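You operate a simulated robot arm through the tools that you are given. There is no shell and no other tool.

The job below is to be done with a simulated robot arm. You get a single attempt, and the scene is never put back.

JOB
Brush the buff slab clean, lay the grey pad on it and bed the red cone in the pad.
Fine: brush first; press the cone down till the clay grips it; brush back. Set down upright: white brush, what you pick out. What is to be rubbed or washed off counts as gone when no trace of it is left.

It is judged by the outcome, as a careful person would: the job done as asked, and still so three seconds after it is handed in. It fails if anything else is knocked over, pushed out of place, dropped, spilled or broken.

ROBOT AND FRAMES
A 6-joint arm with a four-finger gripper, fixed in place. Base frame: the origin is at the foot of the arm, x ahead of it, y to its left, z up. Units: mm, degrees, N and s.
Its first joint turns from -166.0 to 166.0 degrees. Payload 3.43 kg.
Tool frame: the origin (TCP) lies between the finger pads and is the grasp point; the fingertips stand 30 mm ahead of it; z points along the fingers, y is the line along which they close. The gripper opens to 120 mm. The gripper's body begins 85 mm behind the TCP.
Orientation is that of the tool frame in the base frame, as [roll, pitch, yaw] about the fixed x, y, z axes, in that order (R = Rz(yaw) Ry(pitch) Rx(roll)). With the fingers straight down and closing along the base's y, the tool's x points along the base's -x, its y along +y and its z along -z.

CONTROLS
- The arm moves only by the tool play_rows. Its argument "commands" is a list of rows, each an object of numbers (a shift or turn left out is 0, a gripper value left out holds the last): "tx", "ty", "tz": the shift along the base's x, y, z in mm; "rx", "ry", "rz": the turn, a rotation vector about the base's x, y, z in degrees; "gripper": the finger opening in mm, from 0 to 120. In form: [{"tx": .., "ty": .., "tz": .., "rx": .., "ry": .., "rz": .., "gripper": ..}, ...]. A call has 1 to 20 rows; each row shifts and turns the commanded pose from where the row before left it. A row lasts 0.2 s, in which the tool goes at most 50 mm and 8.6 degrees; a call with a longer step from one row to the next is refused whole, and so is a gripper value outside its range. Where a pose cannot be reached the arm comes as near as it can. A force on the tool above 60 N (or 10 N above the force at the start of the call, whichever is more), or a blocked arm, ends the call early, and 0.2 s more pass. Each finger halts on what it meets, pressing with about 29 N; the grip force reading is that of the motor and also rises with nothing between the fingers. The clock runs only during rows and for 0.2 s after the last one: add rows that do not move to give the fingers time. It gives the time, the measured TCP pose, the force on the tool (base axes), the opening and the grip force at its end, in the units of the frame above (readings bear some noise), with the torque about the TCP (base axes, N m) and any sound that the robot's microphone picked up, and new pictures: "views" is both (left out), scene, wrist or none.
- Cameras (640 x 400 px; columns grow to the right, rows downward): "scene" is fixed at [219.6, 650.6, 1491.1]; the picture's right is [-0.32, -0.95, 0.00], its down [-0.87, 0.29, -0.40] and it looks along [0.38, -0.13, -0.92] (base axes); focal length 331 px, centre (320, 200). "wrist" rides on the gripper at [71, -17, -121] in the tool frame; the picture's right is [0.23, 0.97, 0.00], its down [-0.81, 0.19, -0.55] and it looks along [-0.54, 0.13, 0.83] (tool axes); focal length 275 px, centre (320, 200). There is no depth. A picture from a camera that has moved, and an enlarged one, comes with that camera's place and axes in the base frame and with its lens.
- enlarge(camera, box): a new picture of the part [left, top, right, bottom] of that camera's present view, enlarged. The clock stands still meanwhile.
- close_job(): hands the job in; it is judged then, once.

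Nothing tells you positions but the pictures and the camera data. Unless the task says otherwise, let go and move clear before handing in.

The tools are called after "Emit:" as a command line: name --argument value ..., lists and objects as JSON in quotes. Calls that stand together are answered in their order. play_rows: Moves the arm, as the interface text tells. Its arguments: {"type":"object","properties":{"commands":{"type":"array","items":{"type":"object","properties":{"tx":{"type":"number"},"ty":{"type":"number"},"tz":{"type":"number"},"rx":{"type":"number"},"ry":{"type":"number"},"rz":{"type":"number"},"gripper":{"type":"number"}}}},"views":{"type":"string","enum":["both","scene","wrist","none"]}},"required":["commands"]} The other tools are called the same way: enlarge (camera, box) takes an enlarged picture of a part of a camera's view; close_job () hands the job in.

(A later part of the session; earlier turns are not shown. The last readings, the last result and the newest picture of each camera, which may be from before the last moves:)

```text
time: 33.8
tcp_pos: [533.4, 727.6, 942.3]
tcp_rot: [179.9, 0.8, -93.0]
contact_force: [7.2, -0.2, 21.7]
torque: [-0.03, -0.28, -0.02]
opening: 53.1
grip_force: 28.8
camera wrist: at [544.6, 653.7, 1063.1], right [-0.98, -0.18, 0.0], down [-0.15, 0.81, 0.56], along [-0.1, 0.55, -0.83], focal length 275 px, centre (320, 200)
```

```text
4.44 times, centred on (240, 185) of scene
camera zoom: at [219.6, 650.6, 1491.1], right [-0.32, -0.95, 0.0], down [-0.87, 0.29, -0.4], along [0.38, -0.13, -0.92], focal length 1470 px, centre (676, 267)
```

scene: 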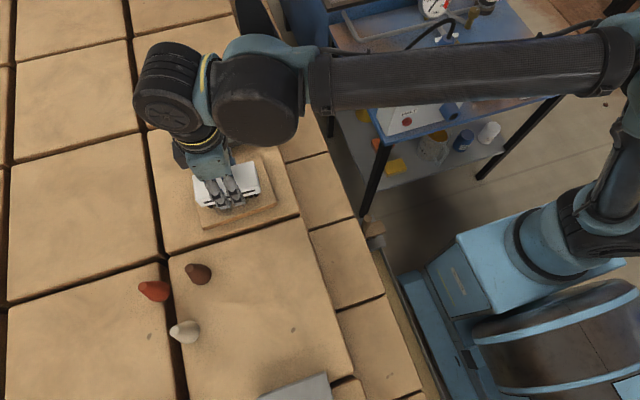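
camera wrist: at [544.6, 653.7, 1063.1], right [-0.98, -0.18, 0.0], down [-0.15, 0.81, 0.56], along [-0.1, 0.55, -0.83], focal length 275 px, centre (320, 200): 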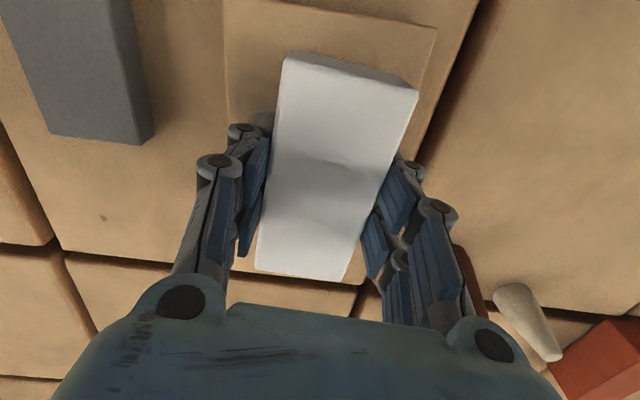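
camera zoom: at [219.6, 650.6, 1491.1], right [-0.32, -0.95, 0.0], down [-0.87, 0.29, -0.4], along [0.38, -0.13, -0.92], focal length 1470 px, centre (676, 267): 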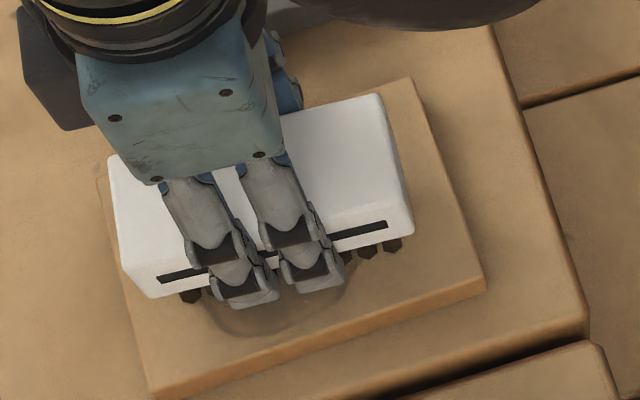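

The slab hasn't moved and the stain already looks fainter. Force has crept to ~21 N, so I'll ease 0.4 mm and make longer strokes over x≈506–568.

Emit:
play_rows --commands '[{"tz": 0.4}, {"tx": -6}, {"tx": -10}, {"tx": -8}, {"tx": -4}, {"tx": 4}, {"tx": 10}, {"tx": 12}, {"tx": 12}, {"tx": 12}, {"tx": 8}, {"tx": 4}, {"tx": -4}, {"tx": -10}, {"tx": -12}, {"tx": -12}, {"tx": -12}, {"tx": -8}, {"tx": -4}, {}]' --views "both"

Emit:
enlarge --camera "scene" --box '[180, 140, 300, 230]'

```text
time: 38.0
tcp_pos: [505.5, 727.6, 943.3]
tcp_rot: [179.9, 0.7, -93.1]
contact_force: [-0.1, 0.8, -1.0]
torque: [0.02, -0.01, 0.0]
opening: 53.1
grip_force: 28.8
camera wrist: at [517.5, 653.8, 1063.3], right [-0.98, -0.18, 0.0], down [-0.15, 0.81, 0.56], along [-0.1, 0.55, -0.83], focal length 275 px, centre (320, 200)
```

scene: 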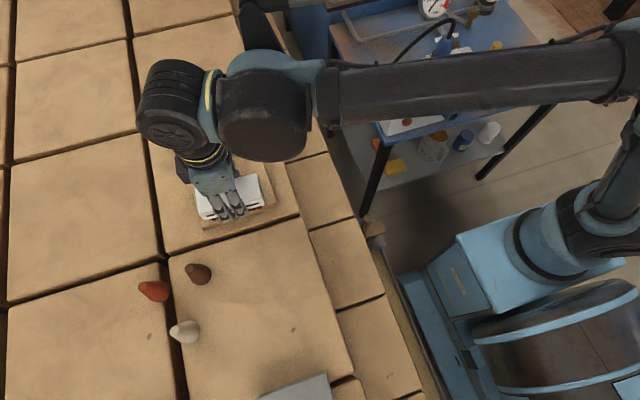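
wrist: 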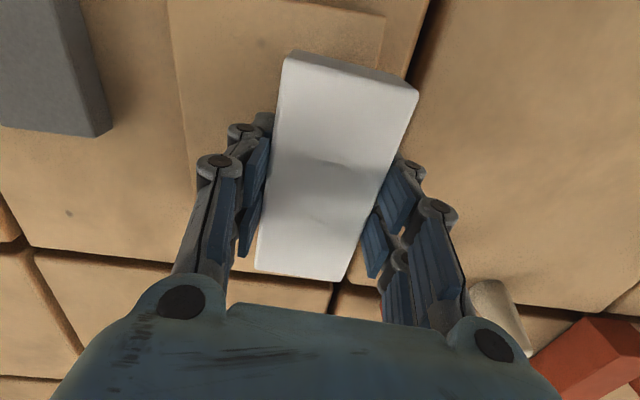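

```text
4.44 times, centred on (240, 185) of scene
camera zoom: at [219.6, 650.6, 1491.1], right [-0.32, -0.95, 0.0], down [-0.87, 0.29, -0.4], along [0.38, -0.13, -0.92], focal length 1470 px, centre (676, 267)
```

zoom: 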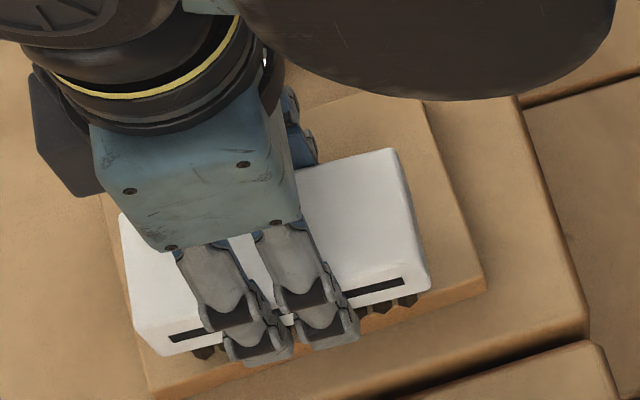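

Contact was lost on the last stroke (force ≈ weight only). I'll lower slightly and repeat strokes.

Emit:
play_rows --commands '[{"tz": -0.6}, {}]' --views "none"

Emit:
play_rows --commands '[{"tz": -0.4}, {}]' --views "none"

```text
time: 38.6
tcp_pos: [505.3, 726.2, 942.8]
tcp_rot: [179.9, 0.6, -93.1]
contact_force: [1.2, 2.1, 6.1]
torque: [0.03, 0.0, 0.03]
opening: 52.9
grip_force: 29.1
```

```text
time: 39.2
tcp_pos: [504.9, 727.3, 943.0]
tcp_rot: [179.9, 0.7, -92.9]
contact_force: [-4.7, 0.8, 15.9]
torque: [-0.01, 0.15, 0.04]
opening: 53.0
grip_force: 28.9
```

Emit:
play_rows --commands '[{"tx": 5}, {"tx": 10}, {"tx": 12}, {"tx": 12}, {"tx": 12}, {"tx": 8}, {"tx": 5}, {"tx": -5}, {"tx": -10}, {"tx": -12}, {"tx": -12}, {"tx": -12}, {"tx": -8}, {"tx": -5}, {}]' --views "none"

Emit:
play_rows --commands '[{"tz": 10}, {"tz": 25}, {"tz": 30}, {"tx": -30}, {"tx": -40}, {"tx": -40}, {"tx": -20}, {}]' --views "both"

Emit:
enlarge --camera "scene" --box '[140, 100, 340, 250]'

```text
time: 42.4
tcp_pos: [505.3, 727.0, 942.3]
tcp_rot: [179.8, 0.6, -93.0]
contact_force: [-0.8, -0.2, -1.3]
torque: [0.01, 0.0, 0.0]
opening: 53.0
grip_force: 29.3
```

```text
time: 44.2
tcp_pos: [375.9, 724.5, 1007.1]
tcp_rot: [179.9, 0.5, -93.0]
contact_force: [0.7, 0.0, -1.2]
torque: [-0.02, 0.01, 0.0]
opening: 53.1
grip_force: 28.3
camera wrist: at [387.5, 652.0, 1128.3], right [-0.98, -0.18, 0.0], down [-0.15, 0.81, 0.56], along [-0.1, 0.55, -0.83], focal length 275 px, centre (320, 200)
```

scene: 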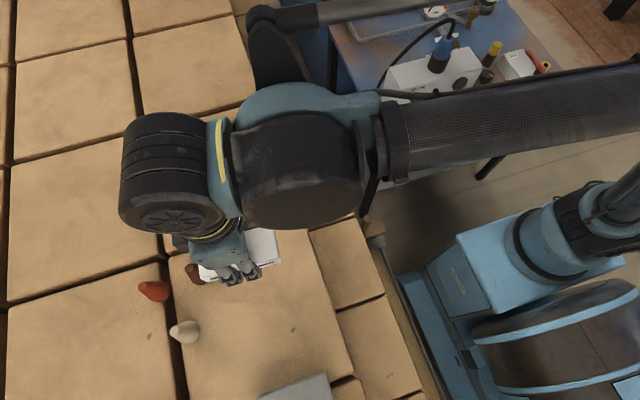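
wrist: 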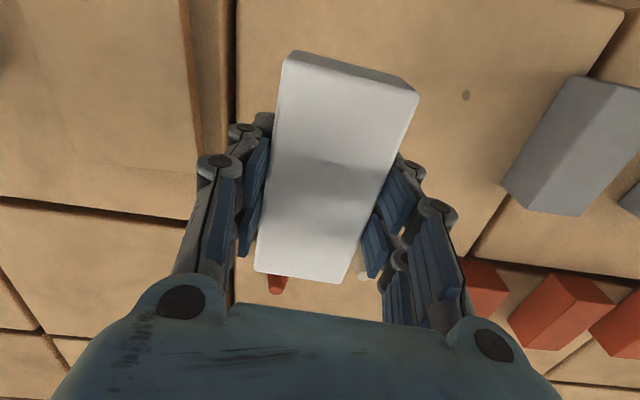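

```text
2.67 times, centred on (240, 175) of scene
camera zoom: at [219.6, 650.6, 1491.1], right [-0.32, -0.95, 0.0], down [-0.87, 0.29, -0.4], along [0.38, -0.13, -0.92], focal length 882 px, centre (533, 267)
```

zoom: 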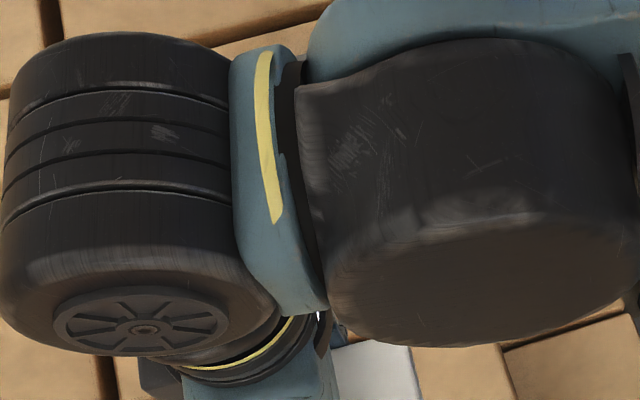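

The visible part of the slab looks clean now, but I need to see it all. I'll enlarge and shift the view for a better look.

Emit:
play_rows --commands '[{"tx": 20, "tz": 20}, {"tx": 30, "tz": 25}, {"tx": 10, "tz": 20, "ty": -10}, {"tz": 10, "ty": -10}, {}]' --views "both"

Emit:
enlarge --camera "wrist" --box '[0, 0, 320, 200]'

```text
time: 45.4
tcp_pos: [438.5, 706.8, 1082.6]
tcp_rot: [179.9, 0.6, -93.0]
contact_force: [0.4, -0.7, -1.7]
torque: [-0.02, 0.01, 0.02]
opening: 52.9
grip_force: 29.0
camera wrist: at [449.9, 634.7, 1202.1], right [-0.98, -0.18, 0.0], down [-0.15, 0.81, 0.56], along [-0.1, 0.55, -0.83], focal length 275 px, centre (320, 200)
```

scene: 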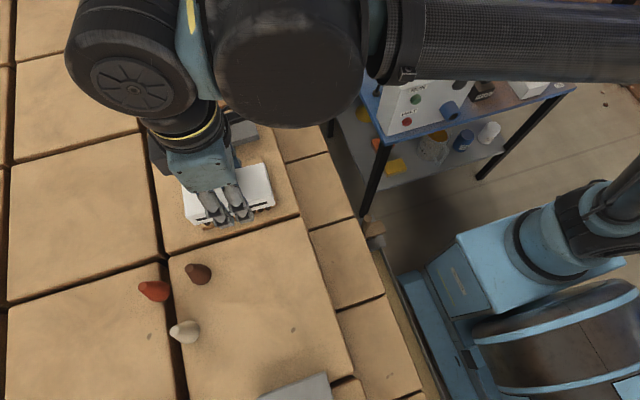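
wrist: 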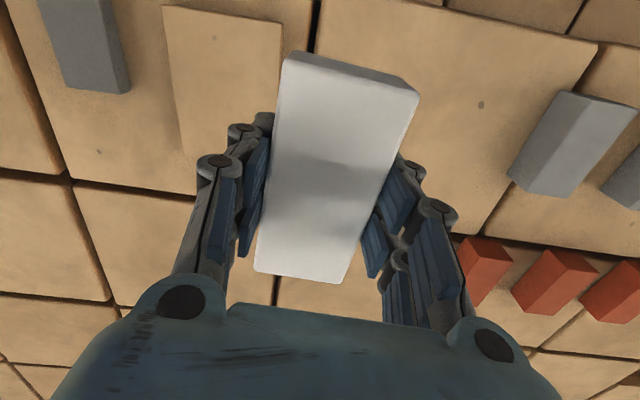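

```text
2.00 times, centred on (160, 100) of wrist
camera zoom: at [449.9, 634.7, 1202.1], right [-0.98, -0.18, 0.0], down [-0.15, 0.81, 0.56], along [-0.1, 0.55, -0.83], focal length 551 px, centre (640, 400)
```

zoom: 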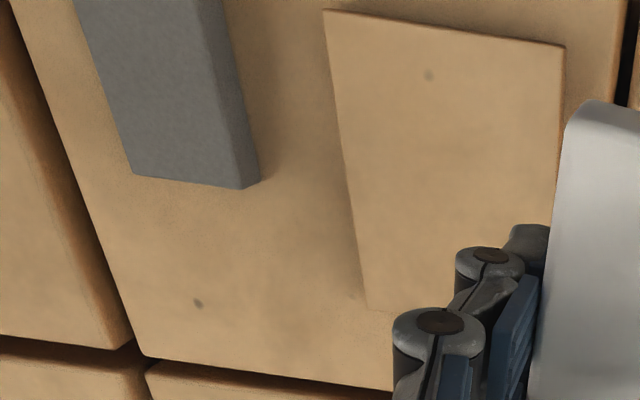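

The slab looks clean except a small speck like those on the tiles; I need to see the part hidden behind the fingers too.

Emit:
play_rows --commands '[{"tx": -20, "tz": 5}, {"tx": -25, "tz": 10}, {"tx": -15, "tz": 10}, {}]' --views "wrist"

Emit:
enlarge --camera "wrist" --box '[50, 0, 290, 160]'

```text
time: 46.4
tcp_pos: [377.4, 709.0, 1107.4]
tcp_rot: [179.9, 0.6, -92.9]
contact_force: [-0.2, -0.6, -1.0]
torque: [0.0, -0.02, 0.0]
opening: 52.7
grip_force: 28.6
camera wrist: at [388.7, 634.5, 1227.9], right [-0.98, -0.18, 0.0], down [-0.15, 0.81, 0.56], along [-0.1, 0.55, -0.83], focal length 275 px, centre (320, 200)
```

wrist: 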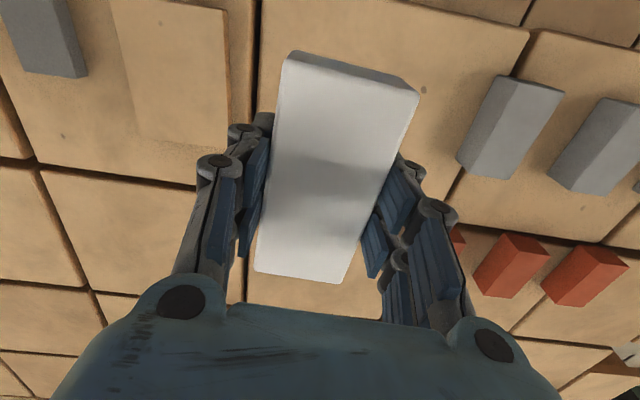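

```text
2.50 times, centred on (170, 80) of wrist
camera zoom: at [388.7, 634.5, 1227.9], right [-0.98, -0.18, 0.0], down [-0.15, 0.81, 0.56], along [-0.1, 0.55, -0.83], focal length 688 px, centre (695, 500)
```

zoom: 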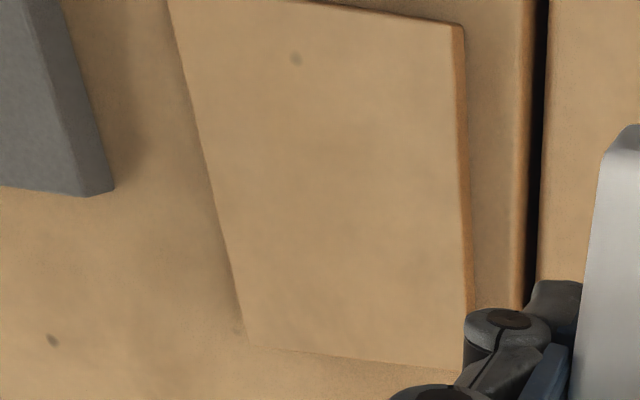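

Emit:
enlarge --camera "wrist" --box '[105, 0, 245, 145]'

```text
2.76 times, centred on (175, 72) of wrist
camera zoom: at [388.7, 634.5, 1227.9], right [-0.98, -0.18, 0.0], down [-0.15, 0.81, 0.56], along [-0.1, 0.55, -0.83], focal length 759 px, centre (720, 552)
```

zoom: 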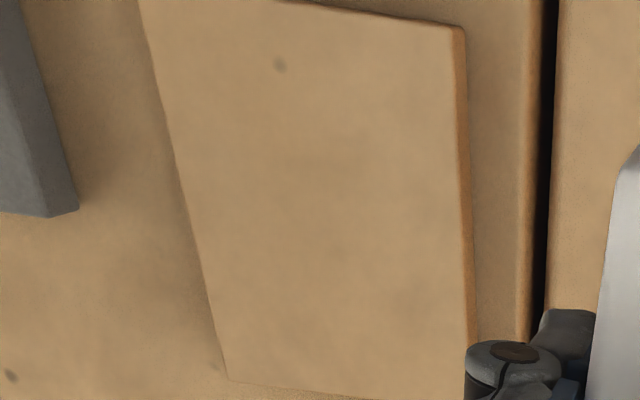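

The slab shows no trace of the stain; only a tile-like speck remains. For safety I'll make another round of strokes shifted toward −y so the speck is covered as well.

Emit:
play_rows --commands '[{"tx": 15, "tz": -10}, {"tx": 30, "tz": -20}, {"tx": 35, "ty": 3, "tz": -25}, {"tx": 35, "ty": 3, "tz": -25}, {"tx": 15, "ty": 2, "tz": -25}, {"tz": -25}, {"tz": -15}, {"tz": -8}, {}]' --views "none"

Emit:
play_rows --commands '[{"tz": -4}, {"tz": -3}, {"tz": -2}, {}]' --views "both"

```text
time: 48.4
tcp_pos: [505.0, 714.7, 954.2]
tcp_rot: [179.9, 0.5, -93.0]
contact_force: [0.2, 0.3, -1.5]
torque: [0.01, 0.0, -0.01]
opening: 53.2
grip_force: 28.3
```

```text
time: 49.4
tcp_pos: [506.3, 715.6, 945.4]
tcp_rot: [179.9, 0.6, -93.1]
contact_force: [-0.6, -0.6, -1.2]
torque: [-0.03, 0.0, 0.02]
opening: 53.3
grip_force: 28.9
camera wrist: at [518.3, 642.1, 1065.3], right [-0.98, -0.18, 0.0], down [-0.15, 0.81, 0.56], along [-0.1, 0.55, -0.83], focal length 275 px, centre (320, 200)
```

scene: 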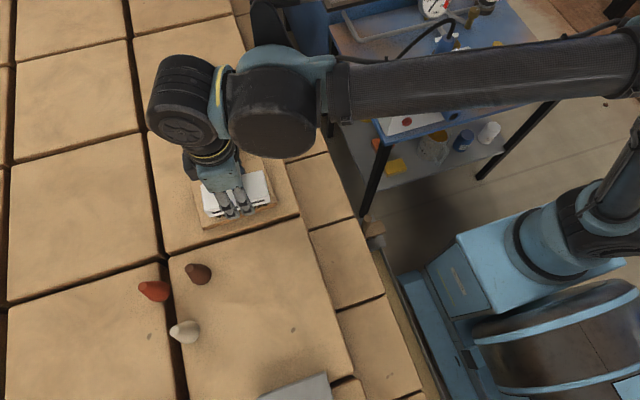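
wrist: 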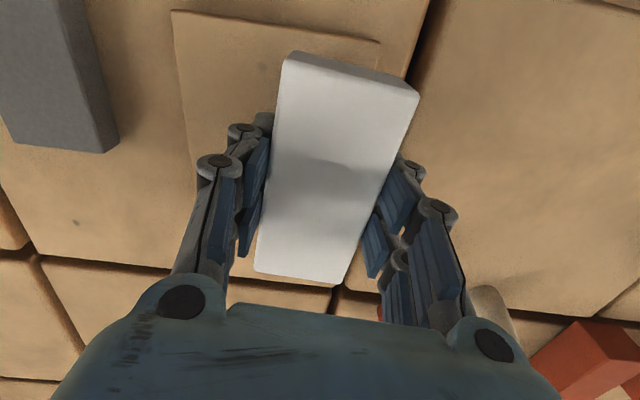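

Emit:
play_rows --commands '[{"tz": -1.5}, {}]' --views "none"

Emit:
play_rows --commands '[{"tz": -0.8}, {}]' --views "none"

Emit:
play_rows --commands '[{"tz": -0.7}, {}]' --views "none"

```text
time: 50.0
tcp_pos: [506.7, 715.0, 943.3]
tcp_rot: [179.9, 0.5, -92.9]
contact_force: [-0.1, -0.7, -1.9]
torque: [-0.01, 0.0, 0.02]
opening: 52.8
grip_force: 28.7
```

```text
time: 50.6
tcp_pos: [505.4, 714.5, 942.2]
tcp_rot: [179.8, 0.6, -93.0]
contact_force: [-0.2, 0.2, -2.5]
torque: [-0.02, 0.03, 0.01]
opening: 53.0
grip_force: 29.3
```

```text
time: 51.2
tcp_pos: [506.0, 714.1, 941.4]
tcp_rot: [180.0, 0.7, -93.0]
contact_force: [-1.0, -0.2, -1.8]
torque: [-0.02, 0.0, -0.01]
opening: 52.8
grip_force: 28.8
```

Still only weight on the gripper; I'm a hair above the slab and continue in small steps.

Emit:
play_rows --commands '[{"tz": -0.6}, {}]' --views "none"

Emit:
play_rows --commands '[{"tz": -0.5}, {}]' --views "none"

Emit:
play_rows --commands '[{"tz": -0.4}, {}]' --views "none"

```text
time: 51.8
tcp_pos: [506.2, 715.5, 942.1]
tcp_rot: [180.0, 0.7, -93.0]
contact_force: [-0.1, 0.1, -1.2]
torque: [0.06, -0.07, -0.04]
opening: 53.1
grip_force: 29.2
```

```text
time: 52.4
tcp_pos: [505.8, 713.8, 941.4]
tcp_rot: [179.9, 0.7, -92.9]
contact_force: [3.8, 6.9, 18.9]
torque: [0.12, -0.17, 0.03]
opening: 53.2
grip_force: 29.9
```

```text
time: 53.0
tcp_pos: [505.7, 714.0, 941.2]
tcp_rot: [179.9, 0.6, -92.9]
contact_force: [1.3, 4.7, 20.9]
torque: [0.16, -0.07, 0.03]
opening: 53.1
grip_force: 28.8
```

Contact with ~20 N. Now a full stroke pair in x here.

Emit:
play_rows --commands '[{"tx": 5}, {"tx": 10}, {"tx": 12}, {"tx": 12}, {"tx": 12}, {"tx": 10}, {"tx": 5}, {"tx": -5}, {"tx": -10, "tz": -0.3}, {"tx": -12}, {"tx": -12}, {"tx": -12}, {"tx": -10}, {"tx": -5}, {}]' --views "none"

Emit:
play_rows --commands '[{"tx": 5, "ty": 4}, {"tx": 10, "ty": 8, "tz": -0.3}, {"tx": 12, "ty": 8}, {"tx": 12, "ty": 6}, {"tx": 12}, {"tx": 10}, {"tx": 5}, {"tx": -5}, {"tx": -10, "tz": -0.3}, {"tx": -12}, {"tx": -12}, {"tx": -12}, {"tx": -10}, {"tx": -5}, {}]' --views "both"

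Emit:
enlarge --camera "scene" --box '[180, 140, 300, 230]'

```text
time: 56.2
tcp_pos: [504.4, 714.6, 940.6]
tcp_rot: [179.9, 0.6, -93.0]
contact_force: [1.5, -0.6, 3.7]
torque: [0.11, -0.03, -0.01]
opening: 52.9
grip_force: 29.0
```

```text
time: 59.4
tcp_pos: [507.3, 741.5, 939.2]
tcp_rot: [179.8, 0.6, -93.0]
contact_force: [5.3, 0.5, 13.1]
torque: [0.05, -0.19, -0.03]
opening: 53.1
grip_force: 29.0
camera wrist: at [518.3, 667.7, 1060.0], right [-0.98, -0.18, 0.0], down [-0.15, 0.81, 0.56], along [-0.1, 0.55, -0.83], focal length 275 px, centre (320, 200)
```

scene: 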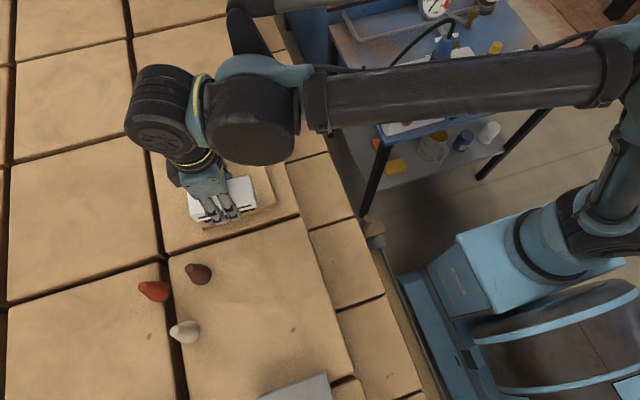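
wrist: 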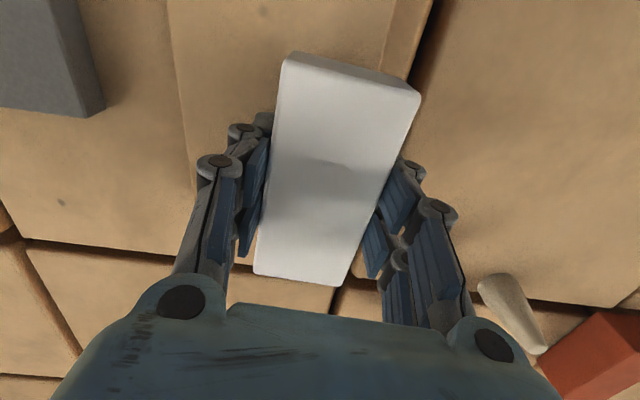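

```text
4.44 times, centred on (240, 185) of scene
camera zoom: at [219.6, 650.6, 1491.1], right [-0.32, -0.95, 0.0], down [-0.87, 0.29, -0.4], along [0.38, -0.13, -0.92], focal length 1470 px, centre (676, 267)
```

zoom: 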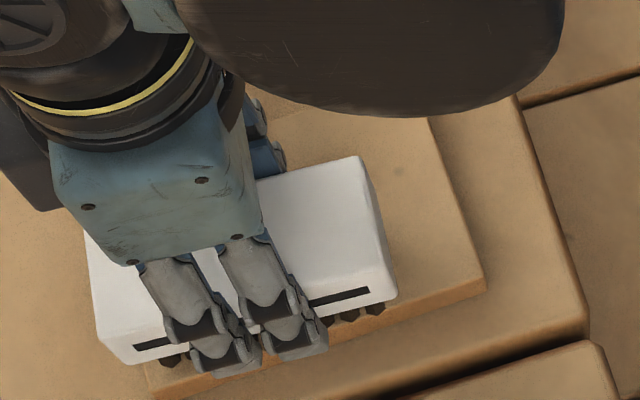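

The slab is clean and unmoved; the speck stays, so it's simply part of the material. I'll now lift the brush and carry it back to its original place (321, 705).

Emit:
play_rows --commands '[{"tz": 8}, {"tz": 20}, {"tz": 25}, {"tz": 20}, {"tx": -10, "ty": -2}, {"tx": -22, "ty": -5}, {"tx": -30, "ty": -6}, {"tx": -32, "ty": -6}, {"tx": -32, "ty": -6}, {"tx": -28, "ty": -5}, {"tx": -20, "ty": -4}, {"tx": -10, "ty": -2, "rz": 0.8}, {}]' --views "none"

Emit:
play_rows --commands '[{"tz": -20}, {"tz": -25}, {"tz": -15}, {"tz": -10}, {"tz": -6}, {}]' --views "both"

```text
time: 62.2
tcp_pos: [321.7, 705.1, 1012.3]
tcp_rot: [179.9, 0.6, -92.2]
contact_force: [0.3, -0.1, -1.3]
torque: [-0.03, -0.04, -0.04]
opening: 52.8
grip_force: 28.9
```

```text
time: 63.6
tcp_pos: [321.2, 707.2, 938.1]
tcp_rot: [179.9, 0.6, -92.1]
contact_force: [0.5, 0.3, -1.7]
torque: [0.01, 0.01, -0.02]
opening: 53.0
grip_force: 29.4
camera wrist: at [333.7, 633.5, 1057.9], right [-0.98, -0.19, 0.0], down [-0.16, 0.81, 0.56], along [-0.11, 0.55, -0.83], focal length 275 px, centre (320, 200)
```

scene: 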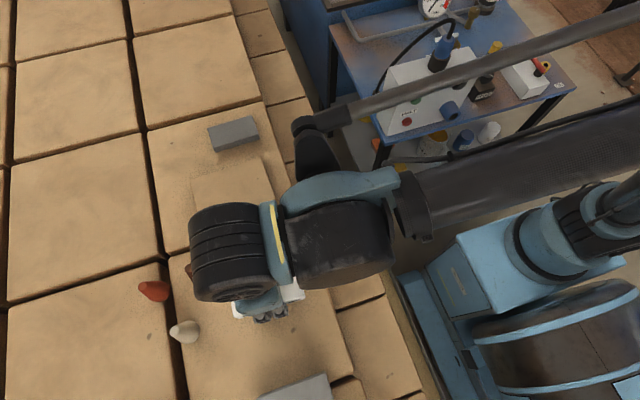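
wrist: 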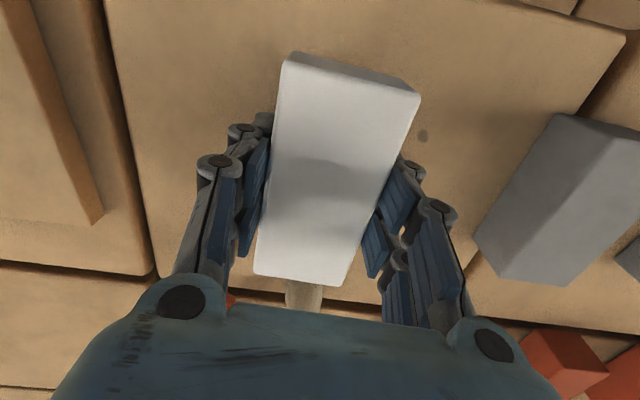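

The brush is over its original spot. I'll lower it in small steps until it stands on the table (expected TCP z≈921).

Emit:
play_rows --commands '[{"tz": -5}, {"tz": -4}, {"tz": -3}, {"tz": -1}, {}]' --views "none"

Emit:
play_rows --commands '[{"tz": -1}, {}]' --views "none"

Emit:
play_rows --commands '[{"tz": -1}, {}]' --views "none"

```text
time: 64.8
tcp_pos: [322.7, 705.9, 923.4]
tcp_rot: [180.0, 0.6, -92.3]
contact_force: [-0.5, 0.4, -1.7]
torque: [0.02, -0.02, -0.03]
opening: 53.0
grip_force: 29.1
```

```text
time: 65.4
tcp_pos: [322.5, 705.5, 923.6]
tcp_rot: [179.8, 0.6, -92.1]
contact_force: [0.4, 0.6, -1.7]
torque: [0.01, 0.02, 0.02]
opening: 52.8
grip_force: 28.7
```

```text
time: 66.0
tcp_pos: [322.0, 705.5, 920.5]
tcp_rot: [179.9, 0.6, -92.2]
contact_force: [0.2, 0.5, 0.0]
torque: [0.03, 0.03, 0.0]
opening: 52.8
grip_force: 28.9
```

Emit:
play_rows --commands '[{"tz": -0.5}, {}]' --views "none"

```text
time: 66.6
tcp_pos: [321.0, 705.0, 922.3]
tcp_rot: [179.9, 0.8, -92.2]
contact_force: [3.0, 7.3, 20.9]
torque: [0.07, -0.04, 0.03]
opening: 53.2
grip_force: 28.9
```

The brush stands on the table (contact felt). I'll relieve the pressure, open the fingers and rise clear.

Emit:
play_rows --commands '[{"tz": 0.4}, {"gripper": 60}, {"gripper": 75}, {"gripper": 100}, {"gripper": 120}, {"gripper": 120}, {"tz": 5}, {"tz": 15}, {"tz": 30}, {"tz": 35}, {"tz": 30}, {}]'

Emit:
enlarge --camera "wrist" --box '[200, 20, 440, 240]'

```text
time: 69.2
tcp_pos: [323.2, 705.5, 1037.4]
tcp_rot: [180.0, 0.7, -92.3]
contact_force: [-0.8, 0.3, 0.6]
torque: [0.01, -0.04, 0.01]
opening: 120.0
grip_force: 0.1
camera wrist: at [336.9, 632.3, 1157.0], right [-0.98, -0.19, 0.0], down [-0.16, 0.81, 0.56], along [-0.11, 0.55, -0.83], focal length 275 px, centre (320, 200)
```

scene: 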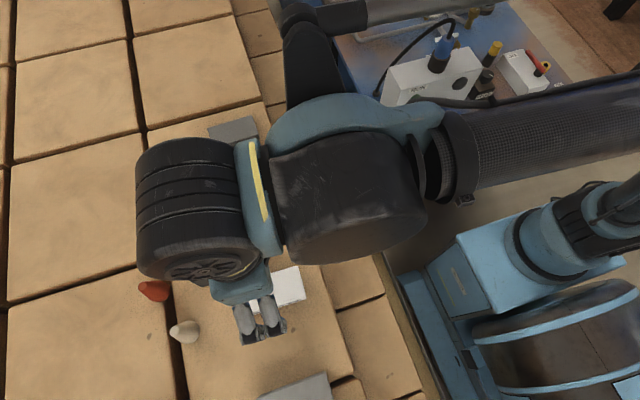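
wrist: 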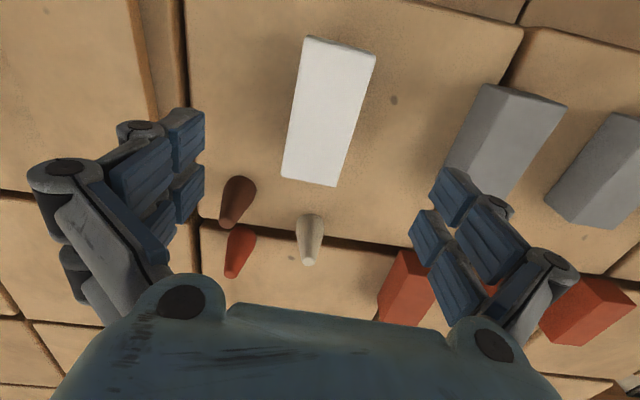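

```text
1.82 times, centred on (320, 130) of wrist
camera zoom: at [336.9, 632.3, 1157.0], right [-0.98, -0.19, 0.0], down [-0.16, 0.81, 0.56], along [-0.11, 0.55, -0.83], focal length 500 px, centre (320, 327)
```

zoom: 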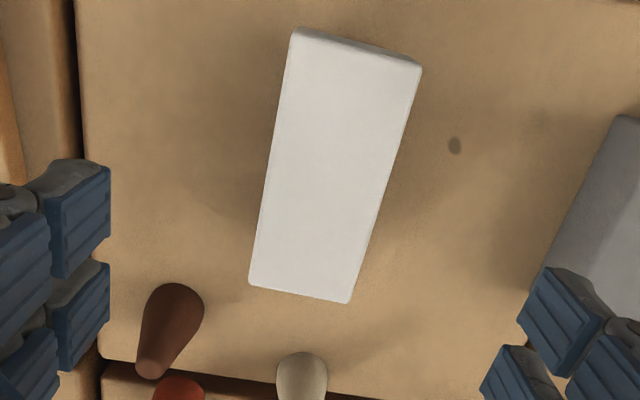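

The brush stands back in its place, bristles down. Next I'll go over to the grey pad (about (670, 689)) and measure it from above.

Emit:
play_rows --commands '[{"tx": 15, "tz": 5}, {"tx": 35, "ty": -1, "tz": 10}, {"tx": 42, "ty": -2, "tz": 8}, {"tx": 42, "ty": -2}, {"tx": 42, "ty": -2}, {"tx": 42, "ty": -2}, {"tx": 42, "ty": -2}, {"tx": 35, "ty": -2}, {"tx": 20, "ty": -2}, {"tx": 8}, {}]'

Emit:
enlarge --camera "wrist" --box '[200, 0, 440, 200]'

Emit:
enlarge --camera "scene" --box '[140, 200, 340, 350]'

```text
time: 71.6
tcp_pos: [644.4, 690.0, 1061.0]
tcp_rot: [179.8, 0.6, -92.1]
contact_force: [0.3, -0.1, 0.5]
torque: [-0.03, 0.01, 0.02]
opening: 120.2
grip_force: 0.1
camera wrist: at [657.0, 616.7, 1180.9], right [-0.98, -0.19, 0.0], down [-0.16, 0.81, 0.56], along [-0.11, 0.55, -0.83], focal length 275 px, centre (320, 200)
```

scene: 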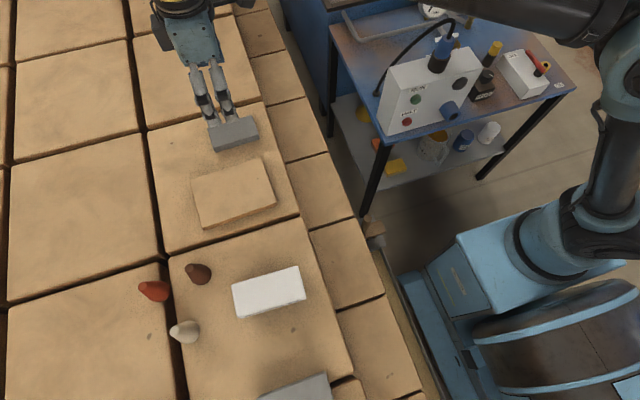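
wrist: 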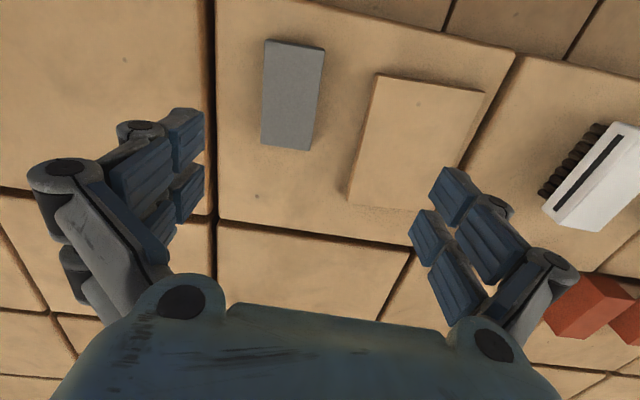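

```text
2.00 times, centred on (320, 100) of wrist
camera zoom: at [657.0, 616.7, 1180.9], right [-0.98, -0.19, 0.0], down [-0.16, 0.81, 0.56], along [-0.11, 0.55, -0.83], focal length 551 px, centre (320, 400)
```

zoom: 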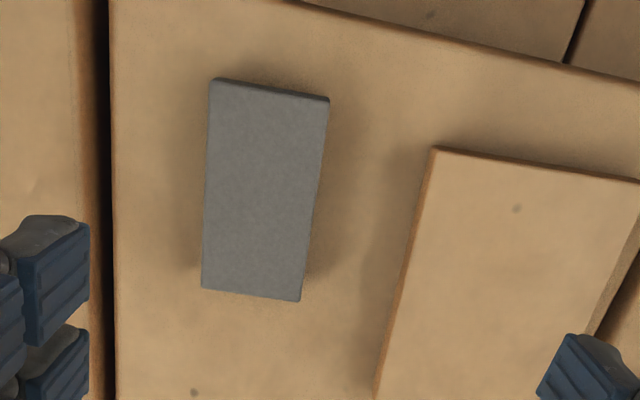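

```text
2.67 times, centred on (240, 275) of scene
camera zoom: at [219.6, 650.6, 1491.1], right [-0.32, -0.95, 0.0], down [-0.87, 0.29, -0.4], along [0.38, -0.13, -0.92], focal length 882 px, centre (533, 0)
```

zoom: 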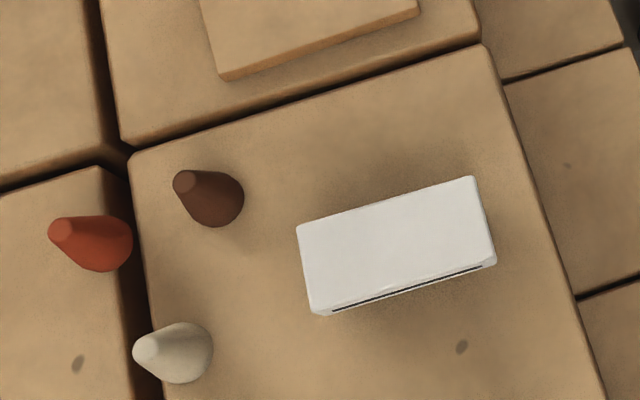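

The slab shows clean in both cameras. The pad is about 51 × 96 × 19 mm, centred near (671, 693), turned about +1.5–2°. I'll align the gripper with it and descend with open fingers partway to check centring.

Emit:
play_rows --commands '[{"tx": 12, "ty": 1.5, "rz": 2}, {"tx": 14, "ty": 1.5, "rz": 1.7, "tz": -10}, {"tz": -25}, {"tz": -30}, {"tz": -25}, {"tz": -20}, {}]'

Emit:
enlarge --camera "wrist" --box '[180, 0, 460, 240]'

Emit:
enlarge --camera "scene" --box '[160, 80, 300, 180]'

```text
time: 73.2
tcp_pos: [670.5, 694.4, 950.7]
tcp_rot: [179.9, 0.6, -88.6]
contact_force: [0.3, 0.0, -0.2]
torque: [0.0, -0.01, 0.0]
opening: 119.9
grip_force: 0.1
camera wrist: at [687.5, 622.5, 1070.7], right [-0.97, -0.26, 0.0], down [-0.21, 0.8, 0.56], along [-0.14, 0.54, -0.83], focal length 275 px, centre (320, 200)
```

scene: 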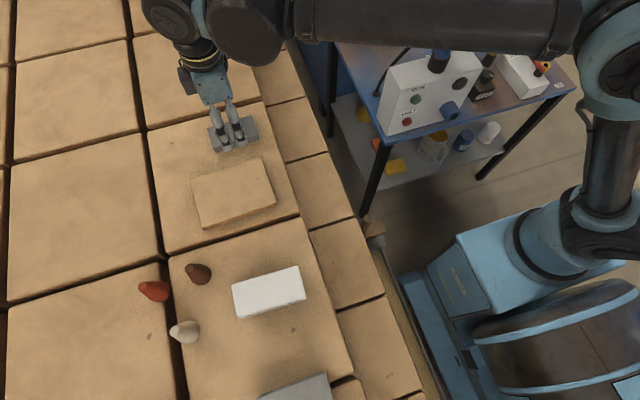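
wrist: 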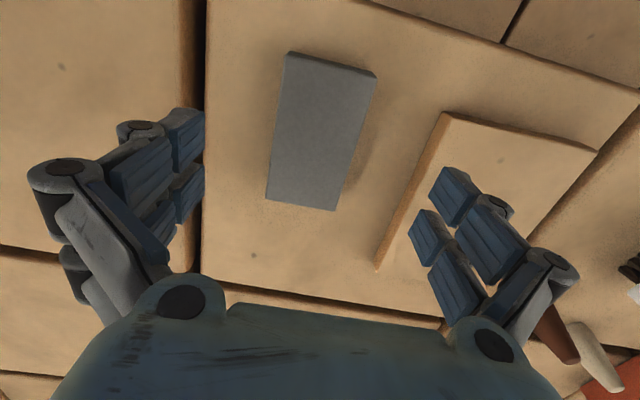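

```text
1.67 times, centred on (320, 120) of wrist
camera zoom: at [687.5, 622.5, 1070.7], right [-0.97, -0.26, 0.0], down [-0.21, 0.8, 0.56], along [-0.14, 0.54, -0.83], focal length 459 px, centre (320, 333)
```

zoom: 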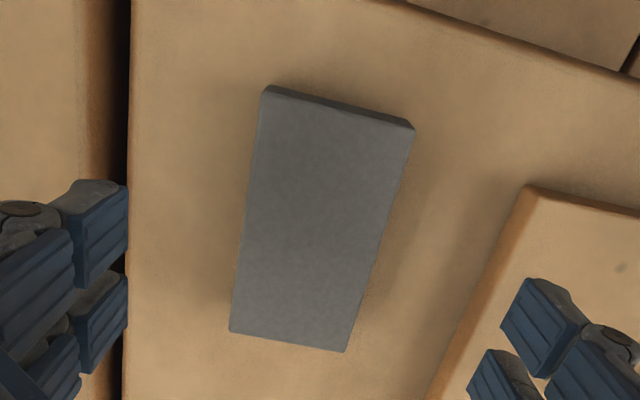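

```text
4.00 times, centred on (230, 130) of scene
camera zoom: at [219.6, 650.6, 1491.1], right [-0.32, -0.95, 0.0], down [-0.87, 0.29, -0.4], along [0.38, -0.13, -0.92], focal length 1323 px, centre (680, 480)
```

zoom: 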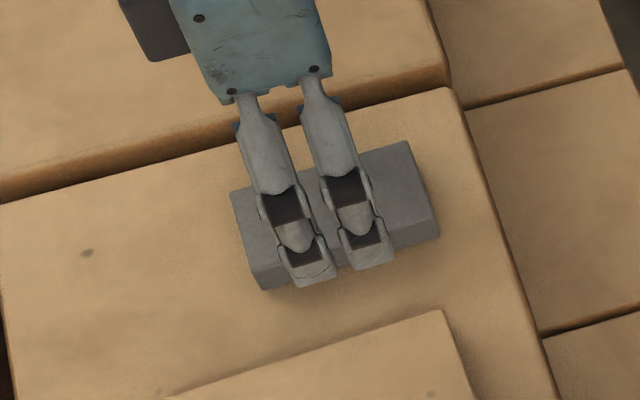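

Fingers straddle the pad; the refined centre is (673, 692) at +2.1°. I'll narrow the fingers to 90 mm so both stay over this tile, then descend in small steps to find the tabletop.

Emit:
play_rows --commands '[{"tx": 2.5, "ty": -2, "rz": 0.7, "gripper": 90}, {"tz": -10}, {"tz": -10}, {"tz": -4}, {}]' --views "none"

Emit:
play_rows --commands '[{"tz": -2}, {"tz": -1}, {}]' --views "none"

Emit:
play_rows --commands '[{"tz": -1}, {}]' --views "none"

Emit:
play_rows --commands '[{"tz": -1}, {}]' --views "both"

```text
time: 74.4
tcp_pos: [672.4, 690.0, 926.1]
tcp_rot: [180.0, 0.6, -87.8]
contact_force: [1.0, 0.2, -0.4]
torque: [-0.04, -0.02, 0.02]
opening: 90.1
grip_force: 0.0
```

```text
time: 75.2
tcp_pos: [672.0, 690.3, 923.1]
tcp_rot: [179.9, 0.5, -87.8]
contact_force: [0.0, 0.0, 1.0]
torque: [0.02, -0.01, 0.0]
opening: 90.0
grip_force: 0.0
```

```text
time: 75.8
tcp_pos: [671.6, 690.5, 922.0]
tcp_rot: [179.9, 0.6, -87.8]
contact_force: [-0.3, -0.2, 0.6]
torque: [-0.01, -0.03, 0.01]
opening: 89.8
grip_force: 0.1
```

```text
time: 76.4
tcp_pos: [673.5, 691.2, 921.7]
tcp_rot: [179.9, 0.7, -87.7]
contact_force: [1.1, -0.9, -0.3]
torque: [0.02, 0.0, 0.01]
opening: 90.3
grip_force: 0.0
camera wrist: at [691.2, 619.1, 1041.6], right [-0.96, -0.27, 0.0], down [-0.22, 0.8, 0.56], along [-0.15, 0.54, -0.83], focal length 275 px, centre (320, 200)
```

scene: 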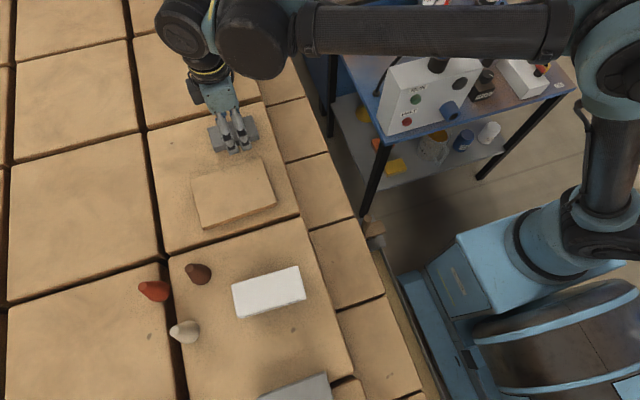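
wrist: 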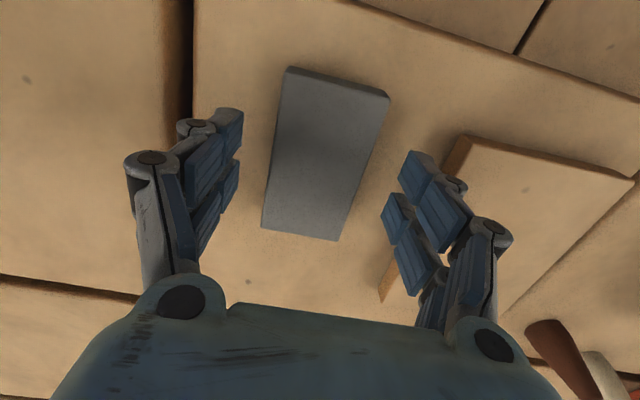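

Emit:
play_rows --commands '[{"tz": -1}, {}]' --views "none"

Emit:
play_rows --commands '[{"tz": -1}, {}]' --views "none"

```text
time: 77.0
tcp_pos: [673.9, 690.6, 920.9]
tcp_rot: [179.9, 0.6, -87.9]
contact_force: [-0.1, -0.7, -0.3]
torque: [0.0, -0.03, 0.0]
opening: 90.1
grip_force: 0.0
```

```text
time: 77.6
tcp_pos: [673.4, 691.0, 921.1]
tcp_rot: [179.9, 0.6, -87.7]
contact_force: [-0.5, 0.2, 0.2]
torque: [0.04, -0.02, 0.0]
opening: 90.0
grip_force: 0.1
```

Emit:
play_rows --commands '[{"tz": -1}, {}]' --views "none"

Emit:
play_rows --commands '[{"tz": -1}, {}]' --views "none"

```text
time: 78.2
tcp_pos: [673.6, 692.0, 918.5]
tcp_rot: [179.9, 0.6, -87.7]
contact_force: [0.2, 0.1, 0.0]
torque: [-0.02, 0.0, -0.01]
opening: 90.0
grip_force: 0.0
```

```text
time: 78.8
tcp_pos: [673.9, 691.1, 917.5]
tcp_rot: [179.9, 0.6, -87.9]
contact_force: [0.3, -0.2, -0.4]
torque: [0.0, 0.01, 0.0]
opening: 90.2
grip_force: 0.1
```

Emit:
play_rows --commands '[{"tz": -0.8}, {}]' --views "none"

Emit:
play_rows --commands '[{"tz": -0.8}, {}]' --views "none"

Emit:
play_rows --commands '[{"tz": -0.8}, {}]' --views "none"

```text
time: 79.4
tcp_pos: [673.5, 690.6, 917.3]
tcp_rot: [179.9, 0.7, -87.8]
contact_force: [-0.9, 0.6, -0.1]
torque: [0.02, 0.02, 0.02]
opening: 90.0
grip_force: 0.0
```

```text
time: 80.0
tcp_pos: [672.5, 691.1, 916.0]
tcp_rot: [179.9, 0.5, -87.8]
contact_force: [-0.3, -0.3, 0.5]
torque: [-0.01, -0.01, 0.02]
opening: 90.1
grip_force: 0.0
```

```text
time: 80.6
tcp_pos: [673.0, 690.4, 914.6]
tcp_rot: [180.0, 0.6, -87.7]
contact_force: [0.7, -0.4, 0.1]
torque: [-0.03, -0.01, 0.0]
opening: 89.9
grip_force: 0.0
```

The tips are lower than my table estimate without touching. I'll look before going on.

Emit:
enlarge --camera "scene" --box '[180, 90, 280, 170]'

Emit:
enlarge --camera "wrist" --box '[160, 40, 480, 260]'

```text
5.00 times, centred on (230, 130) of scene
camera zoom: at [219.6, 650.6, 1491.1], right [-0.32, -0.95, 0.0], down [-0.87, 0.29, -0.4], along [0.38, -0.13, -0.92], focal length 1654 px, centre (770, 550)
```

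zoom: 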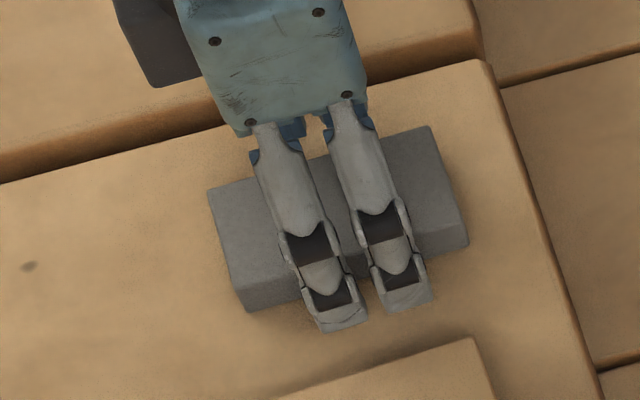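

```text
1.82 times, centred on (320, 150) of wrist
camera zoom: at [692.0, 619.4, 1034.6], right [-0.96, -0.27, 0.0], down [-0.22, 0.8, 0.56], along [-0.15, 0.54, -0.83], focal length 500 px, centre (320, 291)
```

zoom: 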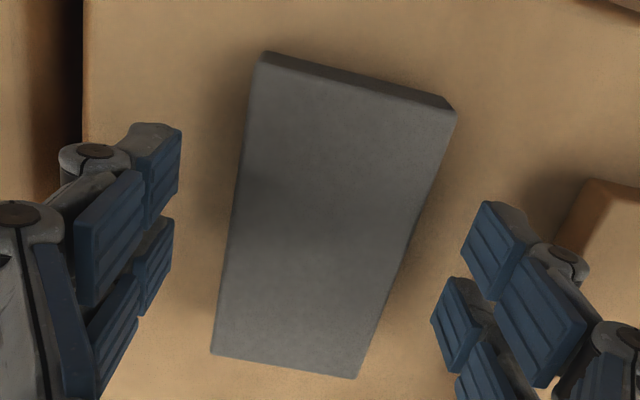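

The finger linkage swings: when open, the tips sit higher than when closed, so closing will extend them downward. Table from two views is z≈891, so I'll raise to TCP≈923 before closing on the pad.

Emit:
play_rows --commands '[{"tz": 4}, {"tz": 4.4}, {}]' --views "none"

Emit:
play_rows --commands '[{"gripper": 75}, {"gripper": 62}, {"gripper": 50}, {"gripper": 40}, {"gripper": 35}, {"gripper": 35}]' --views "both"

Emit:
enlarge --camera "wrist" --box '[160, 40, 480, 260]'

Emit:
enlarge --camera "scene" --box '[180, 90, 280, 170]'

```text
time: 81.4
tcp_pos: [674.2, 691.9, 922.1]
tcp_rot: [179.9, 0.7, -87.7]
contact_force: [-0.3, 0.3, 0.4]
torque: [-0.01, 0.02, 0.02]
opening: 89.9
grip_force: 0.1
```

```text
time: 82.8
tcp_pos: [673.5, 692.1, 922.9]
tcp_rot: [179.9, 0.6, -87.9]
contact_force: [1.7, 2.0, 3.3]
torque: [0.12, -0.07, -0.03]
opening: 55.0
grip_force: 29.2
camera wrist: at [692.2, 620.0, 1043.2], right [-0.96, -0.27, 0.0], down [-0.22, 0.8, 0.56], along [-0.15, 0.54, -0.83], focal length 275 px, centre (320, 200)
```

scene: 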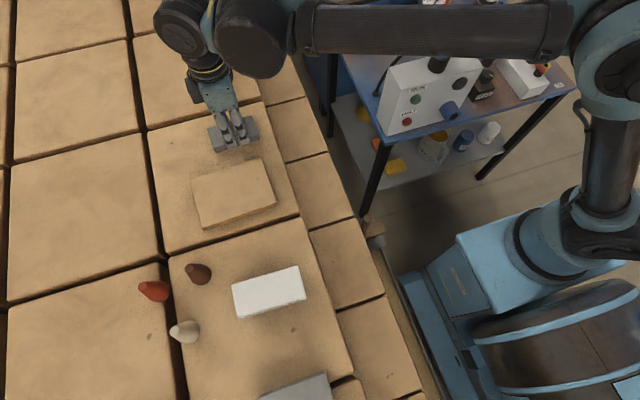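
wrist: 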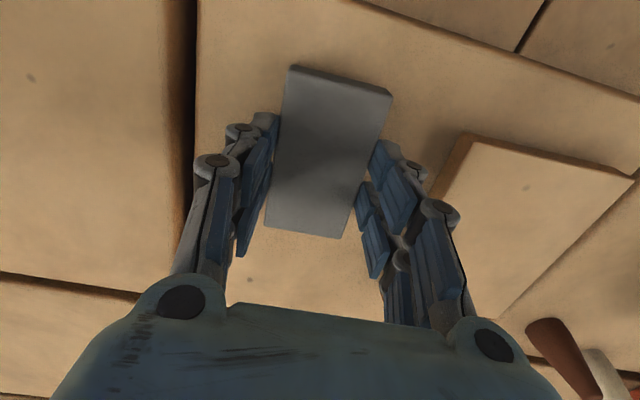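

```text
1.82 times, centred on (320, 150) of wrist
camera zoom: at [692.2, 620.0, 1043.2], right [-0.96, -0.27, 0.0], down [-0.22, 0.8, 0.56], along [-0.15, 0.54, -0.83], focal length 500 px, centre (320, 291)
```

zoom: 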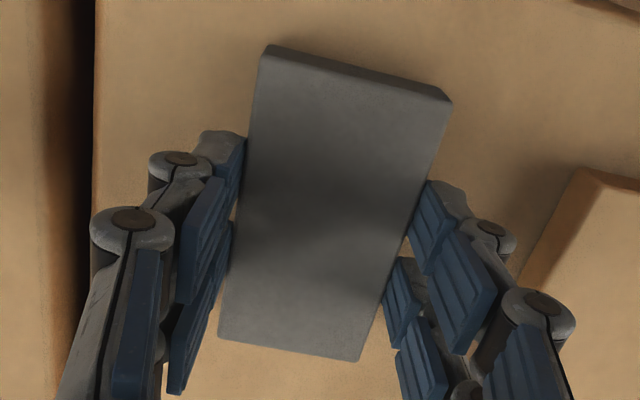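

```text
5.00 times, centred on (230, 130) of scene
camera zoom: at [219.6, 650.6, 1491.1], right [-0.32, -0.95, 0.0], down [-0.87, 0.29, -0.4], along [0.38, -0.13, -0.92], focal length 1654 px, centre (770, 550)
```

zoom: 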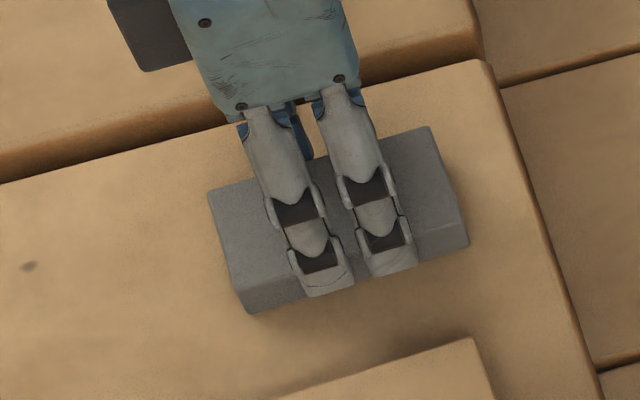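

Grip reads 55 mm, 29 N, with a slight upward push — possibly biting only the top edge. A 2–3 mm test lift will tell.

Emit:
play_rows --commands '[{"tz": 1}, {"tz": 1}, {"tz": 1}, {}]' --views "wrist"

Emit:
enlarge --camera "wrist" --box '[160, 40, 480, 260]'

```text
time: 83.8
tcp_pos: [672.9, 691.6, 925.3]
tcp_rot: [179.9, 0.6, -87.8]
contact_force: [0.3, 0.1, -1.5]
torque: [0.01, 0.02, -0.02]
opening: 54.9
grip_force: 29.1
camera wrist: at [691.3, 620.4, 1045.8], right [-0.96, -0.27, 0.0], down [-0.22, 0.8, 0.56], along [-0.15, 0.54, -0.83], focal length 275 px, centre (320, 200)
```

wrist: 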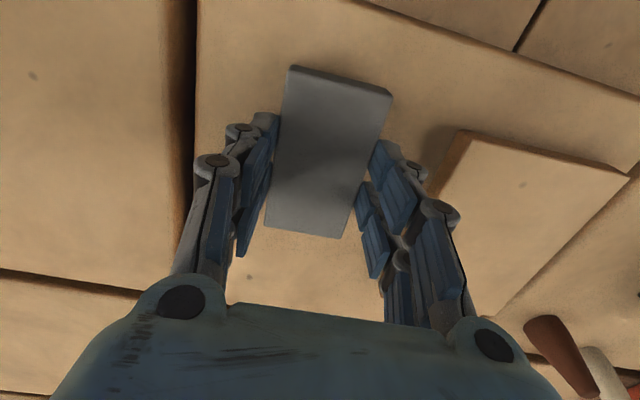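

```text
1.82 times, centred on (320, 150) of wrist
camera zoom: at [691.3, 620.4, 1045.8], right [-0.96, -0.27, 0.0], down [-0.22, 0.8, 0.56], along [-0.15, 0.54, -0.83], focal length 500 px, centre (320, 291)
```

zoom: 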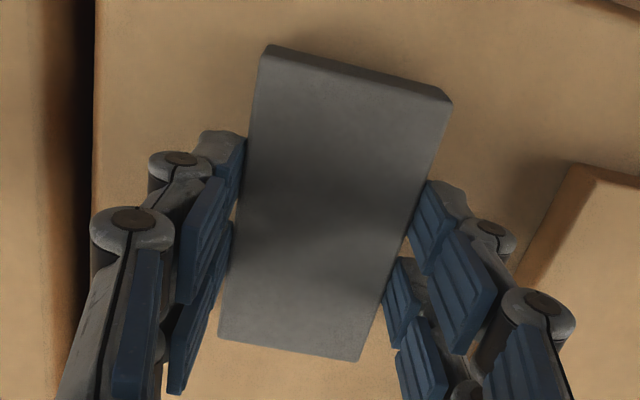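

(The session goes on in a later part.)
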